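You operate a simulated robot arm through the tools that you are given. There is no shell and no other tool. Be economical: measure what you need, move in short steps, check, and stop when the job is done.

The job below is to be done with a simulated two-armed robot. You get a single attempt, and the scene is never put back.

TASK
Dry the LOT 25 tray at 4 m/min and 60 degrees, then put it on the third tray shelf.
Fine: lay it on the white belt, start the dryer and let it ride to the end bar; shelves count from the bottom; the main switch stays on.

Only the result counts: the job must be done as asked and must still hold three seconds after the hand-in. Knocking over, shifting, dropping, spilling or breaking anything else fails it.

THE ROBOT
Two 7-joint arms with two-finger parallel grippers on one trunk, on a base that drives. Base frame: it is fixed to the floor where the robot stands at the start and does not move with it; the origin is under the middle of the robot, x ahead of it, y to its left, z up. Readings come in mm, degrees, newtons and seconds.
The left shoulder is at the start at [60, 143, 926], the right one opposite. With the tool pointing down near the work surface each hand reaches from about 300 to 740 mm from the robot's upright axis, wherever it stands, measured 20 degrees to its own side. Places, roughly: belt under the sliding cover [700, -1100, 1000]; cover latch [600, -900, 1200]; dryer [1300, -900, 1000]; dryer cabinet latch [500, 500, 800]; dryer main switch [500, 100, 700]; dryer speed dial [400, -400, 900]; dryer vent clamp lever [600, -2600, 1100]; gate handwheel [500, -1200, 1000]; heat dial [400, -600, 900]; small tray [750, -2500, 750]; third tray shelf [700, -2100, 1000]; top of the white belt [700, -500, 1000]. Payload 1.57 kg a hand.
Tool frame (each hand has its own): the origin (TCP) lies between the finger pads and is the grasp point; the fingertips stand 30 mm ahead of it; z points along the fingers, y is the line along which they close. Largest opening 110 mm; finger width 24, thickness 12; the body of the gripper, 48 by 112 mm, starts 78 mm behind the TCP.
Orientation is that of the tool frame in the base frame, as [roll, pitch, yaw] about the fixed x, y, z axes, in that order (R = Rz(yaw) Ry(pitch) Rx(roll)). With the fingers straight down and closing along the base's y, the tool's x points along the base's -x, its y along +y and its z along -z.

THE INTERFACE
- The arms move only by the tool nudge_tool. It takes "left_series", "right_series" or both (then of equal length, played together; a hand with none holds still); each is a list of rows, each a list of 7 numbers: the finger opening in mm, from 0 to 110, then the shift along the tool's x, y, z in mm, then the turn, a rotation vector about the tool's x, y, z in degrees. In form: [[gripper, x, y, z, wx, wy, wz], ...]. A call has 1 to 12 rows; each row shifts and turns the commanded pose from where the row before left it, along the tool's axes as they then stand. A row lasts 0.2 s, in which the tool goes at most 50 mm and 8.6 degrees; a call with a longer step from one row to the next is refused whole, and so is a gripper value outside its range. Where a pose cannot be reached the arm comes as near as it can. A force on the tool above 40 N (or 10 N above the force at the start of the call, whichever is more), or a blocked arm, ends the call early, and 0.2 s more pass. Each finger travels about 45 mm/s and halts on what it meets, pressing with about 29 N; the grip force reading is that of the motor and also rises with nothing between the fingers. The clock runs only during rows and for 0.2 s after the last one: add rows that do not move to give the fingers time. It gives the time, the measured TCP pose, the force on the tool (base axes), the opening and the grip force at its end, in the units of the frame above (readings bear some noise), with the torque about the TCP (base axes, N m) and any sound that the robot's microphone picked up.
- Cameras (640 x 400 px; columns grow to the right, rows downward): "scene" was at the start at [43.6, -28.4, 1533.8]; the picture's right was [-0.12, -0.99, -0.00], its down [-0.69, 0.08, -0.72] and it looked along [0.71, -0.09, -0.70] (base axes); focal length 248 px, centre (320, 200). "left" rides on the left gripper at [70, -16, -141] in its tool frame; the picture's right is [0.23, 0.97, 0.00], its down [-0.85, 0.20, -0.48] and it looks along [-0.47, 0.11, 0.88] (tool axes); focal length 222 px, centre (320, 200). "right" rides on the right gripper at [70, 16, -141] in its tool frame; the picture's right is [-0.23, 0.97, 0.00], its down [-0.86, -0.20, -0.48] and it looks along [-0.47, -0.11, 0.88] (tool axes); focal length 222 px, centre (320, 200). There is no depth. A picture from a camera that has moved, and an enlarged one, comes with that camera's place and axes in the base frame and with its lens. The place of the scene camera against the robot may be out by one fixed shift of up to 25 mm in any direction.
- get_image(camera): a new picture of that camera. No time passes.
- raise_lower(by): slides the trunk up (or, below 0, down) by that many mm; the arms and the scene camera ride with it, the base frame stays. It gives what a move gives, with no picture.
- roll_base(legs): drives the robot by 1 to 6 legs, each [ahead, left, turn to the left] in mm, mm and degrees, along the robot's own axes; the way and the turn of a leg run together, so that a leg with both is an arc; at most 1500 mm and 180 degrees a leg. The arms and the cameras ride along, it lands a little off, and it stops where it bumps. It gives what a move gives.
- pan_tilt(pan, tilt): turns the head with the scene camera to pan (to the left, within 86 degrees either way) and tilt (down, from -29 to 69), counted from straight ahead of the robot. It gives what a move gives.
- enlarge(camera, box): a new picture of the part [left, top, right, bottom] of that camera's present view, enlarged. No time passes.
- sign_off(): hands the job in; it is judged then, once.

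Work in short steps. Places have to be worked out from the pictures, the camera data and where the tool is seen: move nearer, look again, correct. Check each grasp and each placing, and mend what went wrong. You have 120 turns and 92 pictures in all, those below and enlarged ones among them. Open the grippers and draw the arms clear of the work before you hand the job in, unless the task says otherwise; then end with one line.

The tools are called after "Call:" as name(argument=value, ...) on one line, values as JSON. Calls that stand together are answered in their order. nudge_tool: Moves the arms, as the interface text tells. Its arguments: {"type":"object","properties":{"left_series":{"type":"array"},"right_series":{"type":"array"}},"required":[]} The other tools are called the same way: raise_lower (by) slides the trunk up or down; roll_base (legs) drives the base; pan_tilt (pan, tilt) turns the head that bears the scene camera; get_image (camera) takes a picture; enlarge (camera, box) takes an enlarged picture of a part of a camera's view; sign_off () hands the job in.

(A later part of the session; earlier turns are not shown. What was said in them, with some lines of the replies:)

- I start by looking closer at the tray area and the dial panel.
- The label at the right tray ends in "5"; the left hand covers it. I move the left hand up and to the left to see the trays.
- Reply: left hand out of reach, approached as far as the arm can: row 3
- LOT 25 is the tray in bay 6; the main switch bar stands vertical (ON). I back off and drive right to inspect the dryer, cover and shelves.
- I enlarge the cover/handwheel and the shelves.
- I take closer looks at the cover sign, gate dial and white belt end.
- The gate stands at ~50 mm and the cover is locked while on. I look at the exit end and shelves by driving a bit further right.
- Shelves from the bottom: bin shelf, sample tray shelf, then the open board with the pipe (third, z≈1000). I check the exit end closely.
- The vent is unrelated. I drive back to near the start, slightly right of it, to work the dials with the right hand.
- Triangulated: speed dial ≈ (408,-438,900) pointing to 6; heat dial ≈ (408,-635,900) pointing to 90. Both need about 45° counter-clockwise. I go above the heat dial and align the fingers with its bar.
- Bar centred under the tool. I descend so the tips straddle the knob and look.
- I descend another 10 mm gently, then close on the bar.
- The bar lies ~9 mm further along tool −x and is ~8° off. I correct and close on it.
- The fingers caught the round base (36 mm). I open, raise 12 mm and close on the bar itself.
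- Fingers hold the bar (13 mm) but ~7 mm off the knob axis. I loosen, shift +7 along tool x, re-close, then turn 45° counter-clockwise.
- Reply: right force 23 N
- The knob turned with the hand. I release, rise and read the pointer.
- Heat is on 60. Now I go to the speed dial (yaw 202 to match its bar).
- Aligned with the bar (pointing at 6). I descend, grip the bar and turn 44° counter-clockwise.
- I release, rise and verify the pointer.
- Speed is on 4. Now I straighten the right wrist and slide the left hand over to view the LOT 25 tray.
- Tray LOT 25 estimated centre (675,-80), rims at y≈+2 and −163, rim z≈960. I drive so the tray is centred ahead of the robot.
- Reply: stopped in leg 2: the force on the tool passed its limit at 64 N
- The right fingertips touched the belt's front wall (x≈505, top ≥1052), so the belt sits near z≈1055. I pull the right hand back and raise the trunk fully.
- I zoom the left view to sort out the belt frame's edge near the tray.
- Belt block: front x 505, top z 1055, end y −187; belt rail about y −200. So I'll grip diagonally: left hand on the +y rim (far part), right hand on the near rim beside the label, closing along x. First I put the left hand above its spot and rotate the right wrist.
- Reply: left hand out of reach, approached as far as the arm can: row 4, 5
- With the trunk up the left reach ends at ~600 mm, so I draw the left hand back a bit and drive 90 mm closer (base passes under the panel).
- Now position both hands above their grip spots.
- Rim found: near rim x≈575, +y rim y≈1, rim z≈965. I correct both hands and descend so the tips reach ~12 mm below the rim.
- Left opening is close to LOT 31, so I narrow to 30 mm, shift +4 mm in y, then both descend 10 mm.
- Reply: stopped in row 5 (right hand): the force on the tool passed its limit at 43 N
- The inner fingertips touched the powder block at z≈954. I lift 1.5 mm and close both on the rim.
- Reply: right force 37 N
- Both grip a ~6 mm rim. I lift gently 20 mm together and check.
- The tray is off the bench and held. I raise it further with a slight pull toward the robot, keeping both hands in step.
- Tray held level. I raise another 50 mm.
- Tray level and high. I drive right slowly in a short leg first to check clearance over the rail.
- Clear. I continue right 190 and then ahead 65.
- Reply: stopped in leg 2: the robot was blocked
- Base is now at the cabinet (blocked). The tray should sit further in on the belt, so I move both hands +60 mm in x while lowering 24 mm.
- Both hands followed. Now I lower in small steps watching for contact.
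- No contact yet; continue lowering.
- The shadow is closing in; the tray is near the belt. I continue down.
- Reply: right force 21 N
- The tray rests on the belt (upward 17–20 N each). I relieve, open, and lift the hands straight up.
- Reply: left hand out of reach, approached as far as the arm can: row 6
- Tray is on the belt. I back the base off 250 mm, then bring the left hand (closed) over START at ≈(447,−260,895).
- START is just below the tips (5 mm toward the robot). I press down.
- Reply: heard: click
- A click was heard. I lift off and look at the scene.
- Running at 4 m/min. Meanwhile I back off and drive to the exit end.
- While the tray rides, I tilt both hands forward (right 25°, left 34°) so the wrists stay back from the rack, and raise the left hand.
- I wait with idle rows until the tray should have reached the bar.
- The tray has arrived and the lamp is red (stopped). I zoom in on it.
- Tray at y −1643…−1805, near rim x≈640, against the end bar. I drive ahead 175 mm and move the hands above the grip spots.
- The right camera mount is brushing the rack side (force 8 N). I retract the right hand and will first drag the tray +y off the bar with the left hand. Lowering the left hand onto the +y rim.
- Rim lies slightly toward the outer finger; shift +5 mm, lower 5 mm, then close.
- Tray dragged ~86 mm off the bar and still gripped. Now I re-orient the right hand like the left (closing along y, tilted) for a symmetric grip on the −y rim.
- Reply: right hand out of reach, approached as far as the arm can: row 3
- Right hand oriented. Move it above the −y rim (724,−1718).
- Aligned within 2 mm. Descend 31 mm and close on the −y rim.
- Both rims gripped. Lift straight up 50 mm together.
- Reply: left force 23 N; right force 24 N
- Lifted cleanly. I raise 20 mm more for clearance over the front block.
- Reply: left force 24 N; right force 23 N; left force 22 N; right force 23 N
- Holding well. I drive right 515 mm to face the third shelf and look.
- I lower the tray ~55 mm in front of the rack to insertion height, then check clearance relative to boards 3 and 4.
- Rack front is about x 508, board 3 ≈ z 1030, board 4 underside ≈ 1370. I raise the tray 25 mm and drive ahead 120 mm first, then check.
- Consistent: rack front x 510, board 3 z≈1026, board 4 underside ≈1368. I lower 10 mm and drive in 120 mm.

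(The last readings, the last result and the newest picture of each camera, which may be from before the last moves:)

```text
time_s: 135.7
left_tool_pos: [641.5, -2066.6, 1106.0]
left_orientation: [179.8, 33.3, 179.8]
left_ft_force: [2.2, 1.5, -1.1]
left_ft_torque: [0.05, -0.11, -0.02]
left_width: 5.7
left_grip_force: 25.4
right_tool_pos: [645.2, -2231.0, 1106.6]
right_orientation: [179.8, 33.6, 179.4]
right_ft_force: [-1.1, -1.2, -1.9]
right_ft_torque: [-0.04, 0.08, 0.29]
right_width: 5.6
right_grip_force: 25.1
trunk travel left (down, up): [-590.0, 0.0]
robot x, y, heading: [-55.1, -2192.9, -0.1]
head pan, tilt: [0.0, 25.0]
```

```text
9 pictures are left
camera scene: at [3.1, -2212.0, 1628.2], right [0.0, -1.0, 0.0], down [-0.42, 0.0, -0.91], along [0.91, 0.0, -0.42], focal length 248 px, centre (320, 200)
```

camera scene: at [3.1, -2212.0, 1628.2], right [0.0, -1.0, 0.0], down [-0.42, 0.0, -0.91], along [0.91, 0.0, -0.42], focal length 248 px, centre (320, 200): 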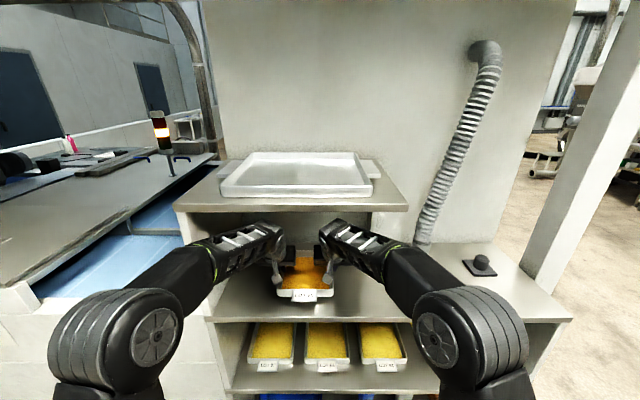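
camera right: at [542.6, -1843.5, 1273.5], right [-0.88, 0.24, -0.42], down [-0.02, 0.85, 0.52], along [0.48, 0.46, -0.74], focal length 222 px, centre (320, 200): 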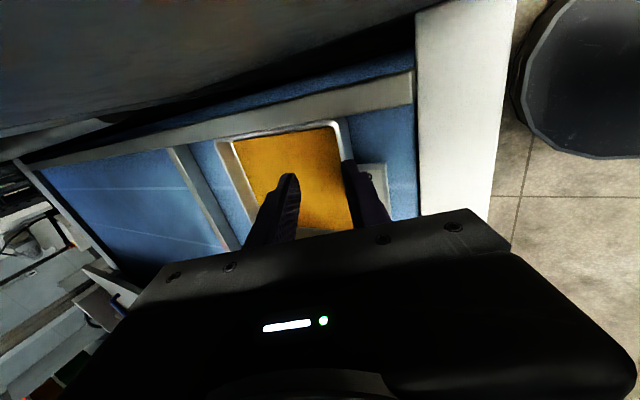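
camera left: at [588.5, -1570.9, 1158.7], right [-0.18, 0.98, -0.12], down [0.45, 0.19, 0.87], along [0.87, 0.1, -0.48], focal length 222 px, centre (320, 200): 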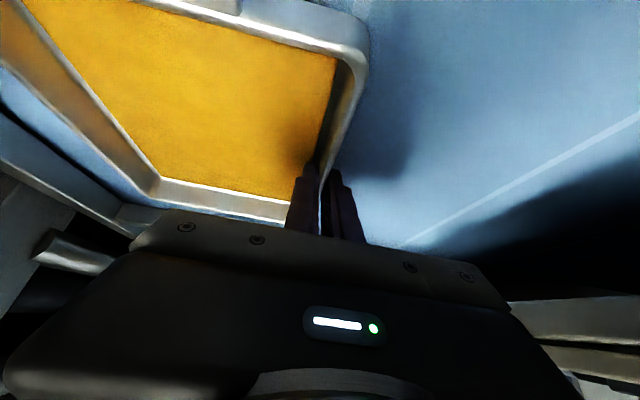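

No contact inside. Now lower in small steps to the board.

Call:
nudge_tool(left_series=[[0, 2.2, 0, 3.3, 0, 0, 0], [0, 2.2, 0, 3.3, 0, 0, 0], [0, 2.2, 0, 3.3, 0, 0, 0], [0, 2.2, 0, 3.3, 0, 0, 0], [0, 0, 0, 0, 0, 0, 0]], right_series=[[0, 2.2, 0, 3.3, 0, 0, 0], [0, 2.2, 0, 3.3, 0, 0, 0], [0, 2.2, 0, 3.3, 0, 0, 0], [0, 2.2, 0, 3.3, 0, 0, 0], [0, 0, 0, 0, 0, 0, 0]])

Call:
nudge_tool(left_series=[[0, 2.2, 0, 3.3, 0, 0, 0], [0, 2.2, 0, 3.3, 0, 0, 0], [0, 0, 0, 0, 0, 0, 0]], right_series=[[0, 2.2, 0, 3.3, 0, 0, 0], [0, 2.2, 0, 3.3, 0, 0, 0], [0, 0, 0, 0, 0, 0, 0]])

Call:
nudge_tool(left_series=[[0, 2.2, 0, 3.3, 0, 0, 0], [0, 0, 0, 0, 0, 0, 0]], right_series=[[0, 2.2, 0, 3.3, 0, 0, 0], [0, 0, 0, 0, 0, 0, 0]])

```text
time_s: 136.9
left_tool_pos: [642.1, -2068.3, 1090.4]
left_orientation: [179.9, 33.5, 179.7]
left_ft_force: [0.9, 0.2, -0.7]
left_ft_torque: [-0.07, 0.23, -0.06]
left_width: 5.8
left_grip_force: 25.3
right_tool_pos: [643.7, -2232.4, 1090.9]
right_orientation: [179.8, 33.7, 179.5]
right_ft_force: [-1.4, -0.2, -2.7]
right_ft_torque: [-0.06, -0.24, 0.24]
right_width: 5.3
right_grip_force: 25.5
trunk travel left (down, up): [-590.0, 0.0]
robot x, y, heading: [-55.0, -2194.9, -0.2]
head pan, tilt: [0.0, 25.0]
```

```text
time_s: 137.7
left_tool_pos: [641.2, -2066.9, 1087.9]
left_orientation: [-179.9, 33.9, 179.7]
left_ft_force: [4.6, 2.1, 19.8]
left_ft_torque: [0.06, -0.01, -0.03]
left_width: 5.7
left_grip_force: 25.9
right_tool_pos: [643.9, -2231.5, 1089.3]
right_orientation: [179.6, 34.2, 179.3]
right_ft_force: [6.4, -2.4, 16.9]
right_ft_torque: [-0.15, 0.08, 0.19]
right_width: 5.7
right_grip_force: 25.6
trunk travel left (down, up): [-590.0, 0.0]
robot x, y, heading: [-49.8, -2193.8, -0.3]
head pan, tilt: [0.0, 25.0]
```

```text
time_s: 138.3
left_tool_pos: [639.7, -2068.1, 1086.1]
left_orientation: [-180.0, 34.2, 179.7]
left_ft_force: [5.8, 5.2, 33.7]
left_ft_torque: [0.02, 0.15, -0.32]
left_width: 5.6
left_grip_force: 25.3
right_tool_pos: [641.3, -2231.5, 1085.3]
right_orientation: [179.6, 34.3, 179.1]
right_ft_force: [10.1, -3.8, 26.8]
right_ft_torque: [-0.21, -0.07, 0.2]
right_width: 5.6
right_grip_force: 25.6
trunk travel left (down, up): [-590.0, 0.0]
robot x, y, heading: [-59.0, -2192.1, -0.1]
head pan, tilt: [0.0, 25.0]
```

Firm contact with board 3. Relieve pressure, open, rise 25 mm.

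Call:
nudge_tool(left_series=[[5, -3, 0, -4.5, 0, 0, 0], [26, 0, 0, 0, 0, 0, 0], [26, 0, 0, 0, 0, 0, 0], [26, 0, 0, 0, 0, 0, 0], [26, -4, 0, -6, 0, 0, 0], [26, -5, 0, -7.5, 0, 0, 0], [26, -5, 0, -7.5, 0, 0, 0], [26, 0, 0, 0, 0, 0, 0]], right_series=[[5, -3, 0, -4.5, 0, 0, 0], [26, 0, 0, 0, 0, 0, 0], [26, 0, 0, 0, 0, 0, 0], [26, 0, 0, 0, 0, 0, 0], [26, -4, 0, -6, 0, 0, 0], [26, -5, 0, -7.5, 0, 0, 0], [26, -5, 0, -7.5, 0, 0, 0], [26, 0, 0, 0, 0, 0, 0]])

Call:
get_image(camera="left")

```text
time_s: 140.1
left_tool_pos: [641.7, -2069.5, 1108.8]
left_orientation: [179.8, 33.4, 179.7]
left_ft_force: [-0.4, -0.4, -1.0]
left_ft_torque: [-0.02, 0.01, -0.02]
left_width: 26.0
left_grip_force: 0.1
right_tool_pos: [644.0, -2231.5, 1111.7]
right_orientation: [179.8, 33.7, 179.4]
right_ft_force: [-0.2, 0.0, -0.9]
right_ft_torque: [0.01, -0.04, 0.01]
right_width: 26.0
right_grip_force: 0.1
trunk travel left (down, up): [-590.0, 0.0]
robot x, y, heading: [-53.7, -2192.2, 0.2]
head pan, tilt: [0.0, 25.0]
```

```text
8 pictures are left
camera left: at [505.5, -2085.3, 1189.9], right [-0.19, 0.97, -0.12], down [0.45, 0.2, 0.87], along [0.87, 0.11, -0.48], focal length 222 px, centre (320, 200)
```

left: 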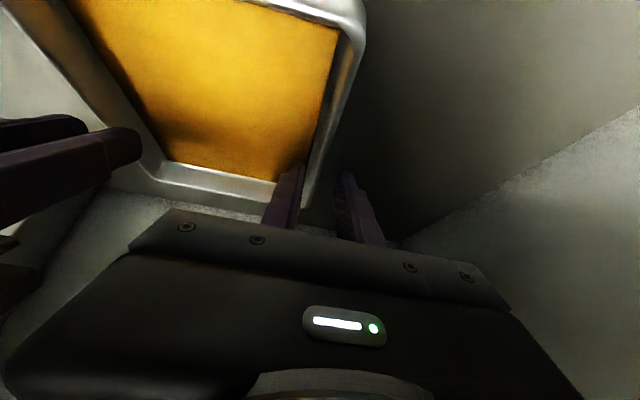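

Tray rests on the shelf and is released. I rise 8 mm more and back out.

Call:
nudge_tool(left_series=[[26, -4.4, 0, -6.7, 0, 0, 0], [26, 0, 0, 0, 0, 0, 0]], right_series=[[26, -4.4, 0, -6.7, 0, 0, 0], [26, 0, 0, 0, 0, 0, 0]])

Call:
roll_base(legs=[[-400, 0, 0]])

Call:
nudge_tool(left_series=[[110, 0, 0, 0, 0, 0, 0], [110, 0, 0, 0, 0, 0, 0], [110, 0, 0, 0, 0, 0, 0], [110, 0, 0, 0, 0, 0, 0]], right_series=[[110, 0, 0, 0, 0, 0, 0], [110, 0, 0, 0, 0, 0, 0], [110, 0, 0, 0, 0, 0, 0], [110, 0, 0, 0, 0, 0, 0]])

Call:
get_image(camera="scene")

```text
time_s: 140.7
left_tool_pos: [641.1, -2068.0, 1116.4]
left_orientation: [180.0, 33.3, 179.8]
left_ft_force: [-0.9, 0.6, 0.1]
left_ft_torque: [-0.01, 0.0, 0.02]
left_width: 25.8
left_grip_force: 0.0
right_tool_pos: [643.4, -2231.6, 1119.3]
right_orientation: [179.7, 33.8, 179.4]
right_ft_force: [0.4, 0.5, 0.0]
right_ft_torque: [0.01, -0.02, 0.0]
right_width: 25.6
right_grip_force: 0.1
trunk travel left (down, up): [-590.0, 0.0]
robot x, y, heading: [-56.0, -2196.8, 0.3]
head pan, tilt: [0.0, 25.0]
```

```text
time_s: 143.2
left_tool_pos: [244.0, -2070.6, 1118.5]
left_orientation: [179.9, 33.5, 179.4]
left_ft_force: [-0.8, 0.0, 0.7]
left_ft_torque: [0.02, -0.01, 0.01]
left_width: 26.1
left_grip_force: 0.2
right_tool_pos: [244.3, -2233.4, 1120.8]
right_orientation: [179.8, 33.8, 178.9]
right_ft_force: [-1.1, -0.1, 0.3]
right_ft_torque: [0.01, -0.02, 0.03]
right_width: 25.9
right_grip_force: 0.1
trunk travel left (down, up): [-590.0, 0.0]
robot x, y, heading: [-451.5, -2193.5, 0.1]
head pan, tilt: [0.0, 25.0]
```

```text
time_s: 144.2
left_tool_pos: [243.8, -2071.3, 1117.6]
left_orientation: [179.9, 33.3, 179.5]
left_ft_force: [-0.4, 0.6, -0.6]
left_ft_torque: [0.03, 0.0, -0.02]
left_width: 110.1
left_grip_force: 0.1
right_tool_pos: [244.5, -2232.9, 1118.8]
right_orientation: [179.8, 33.7, 179.0]
right_ft_force: [-0.3, -0.8, 0.5]
right_ft_torque: [0.0, 0.0, 0.01]
right_width: 109.9
right_grip_force: 0.0
trunk travel left (down, up): [-590.0, 0.0]
robot x, y, heading: [-447.7, -2193.1, -0.2]
head pan, tilt: [0.0, 25.0]
```

```text
7 pictures are left
camera scene: at [-397.6, -2211.4, 1628.3], right [-0.01, -1.0, 0.0], down [-0.42, 0.0, -0.91], along [0.91, -0.01, -0.42], focal length 248 px, centre (320, 200)
```

scene: 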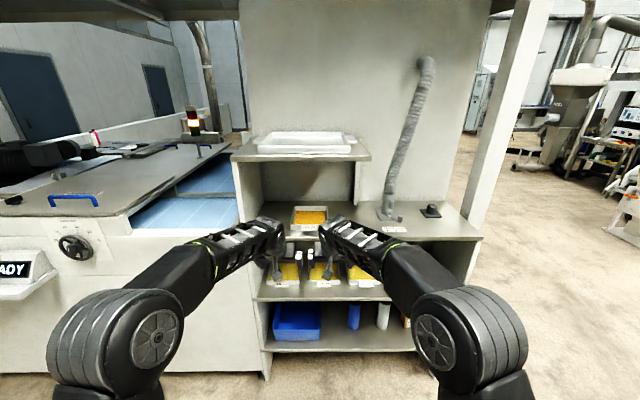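

Call:
enlarge(camera="scene", box=[230, 120, 490, 370])

```text
1.60 times, centred on (360, 245) of scene
camera zoom: at [-397.6, -2211.4, 1628.3], right [-0.01, -1.0, 0.0], down [-0.42, 0.0, -0.91], along [0.91, -0.01, -0.42], focal length 398 px, centre (256, 128)
```

zoom: 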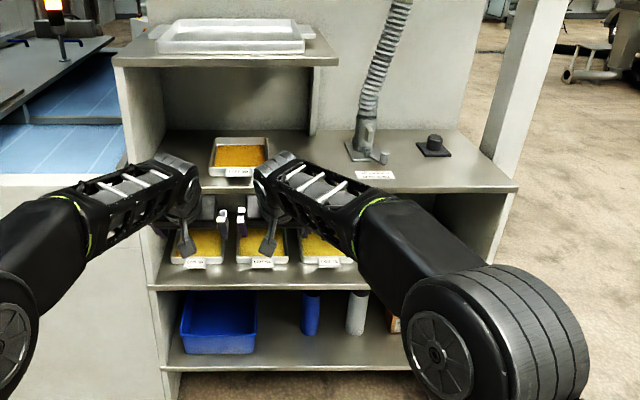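

The tray sits flat on the third shelf, hands are open and clear, and nothing else is disturbed. I hand in.

Call:
sign_off()

```text
The job is handed in.
```

The LOT 25 tray was dried at 4 m/min and 60 degrees, rode to the end bar, and now sits on the third shelf from the bottom; the main switch was left on.
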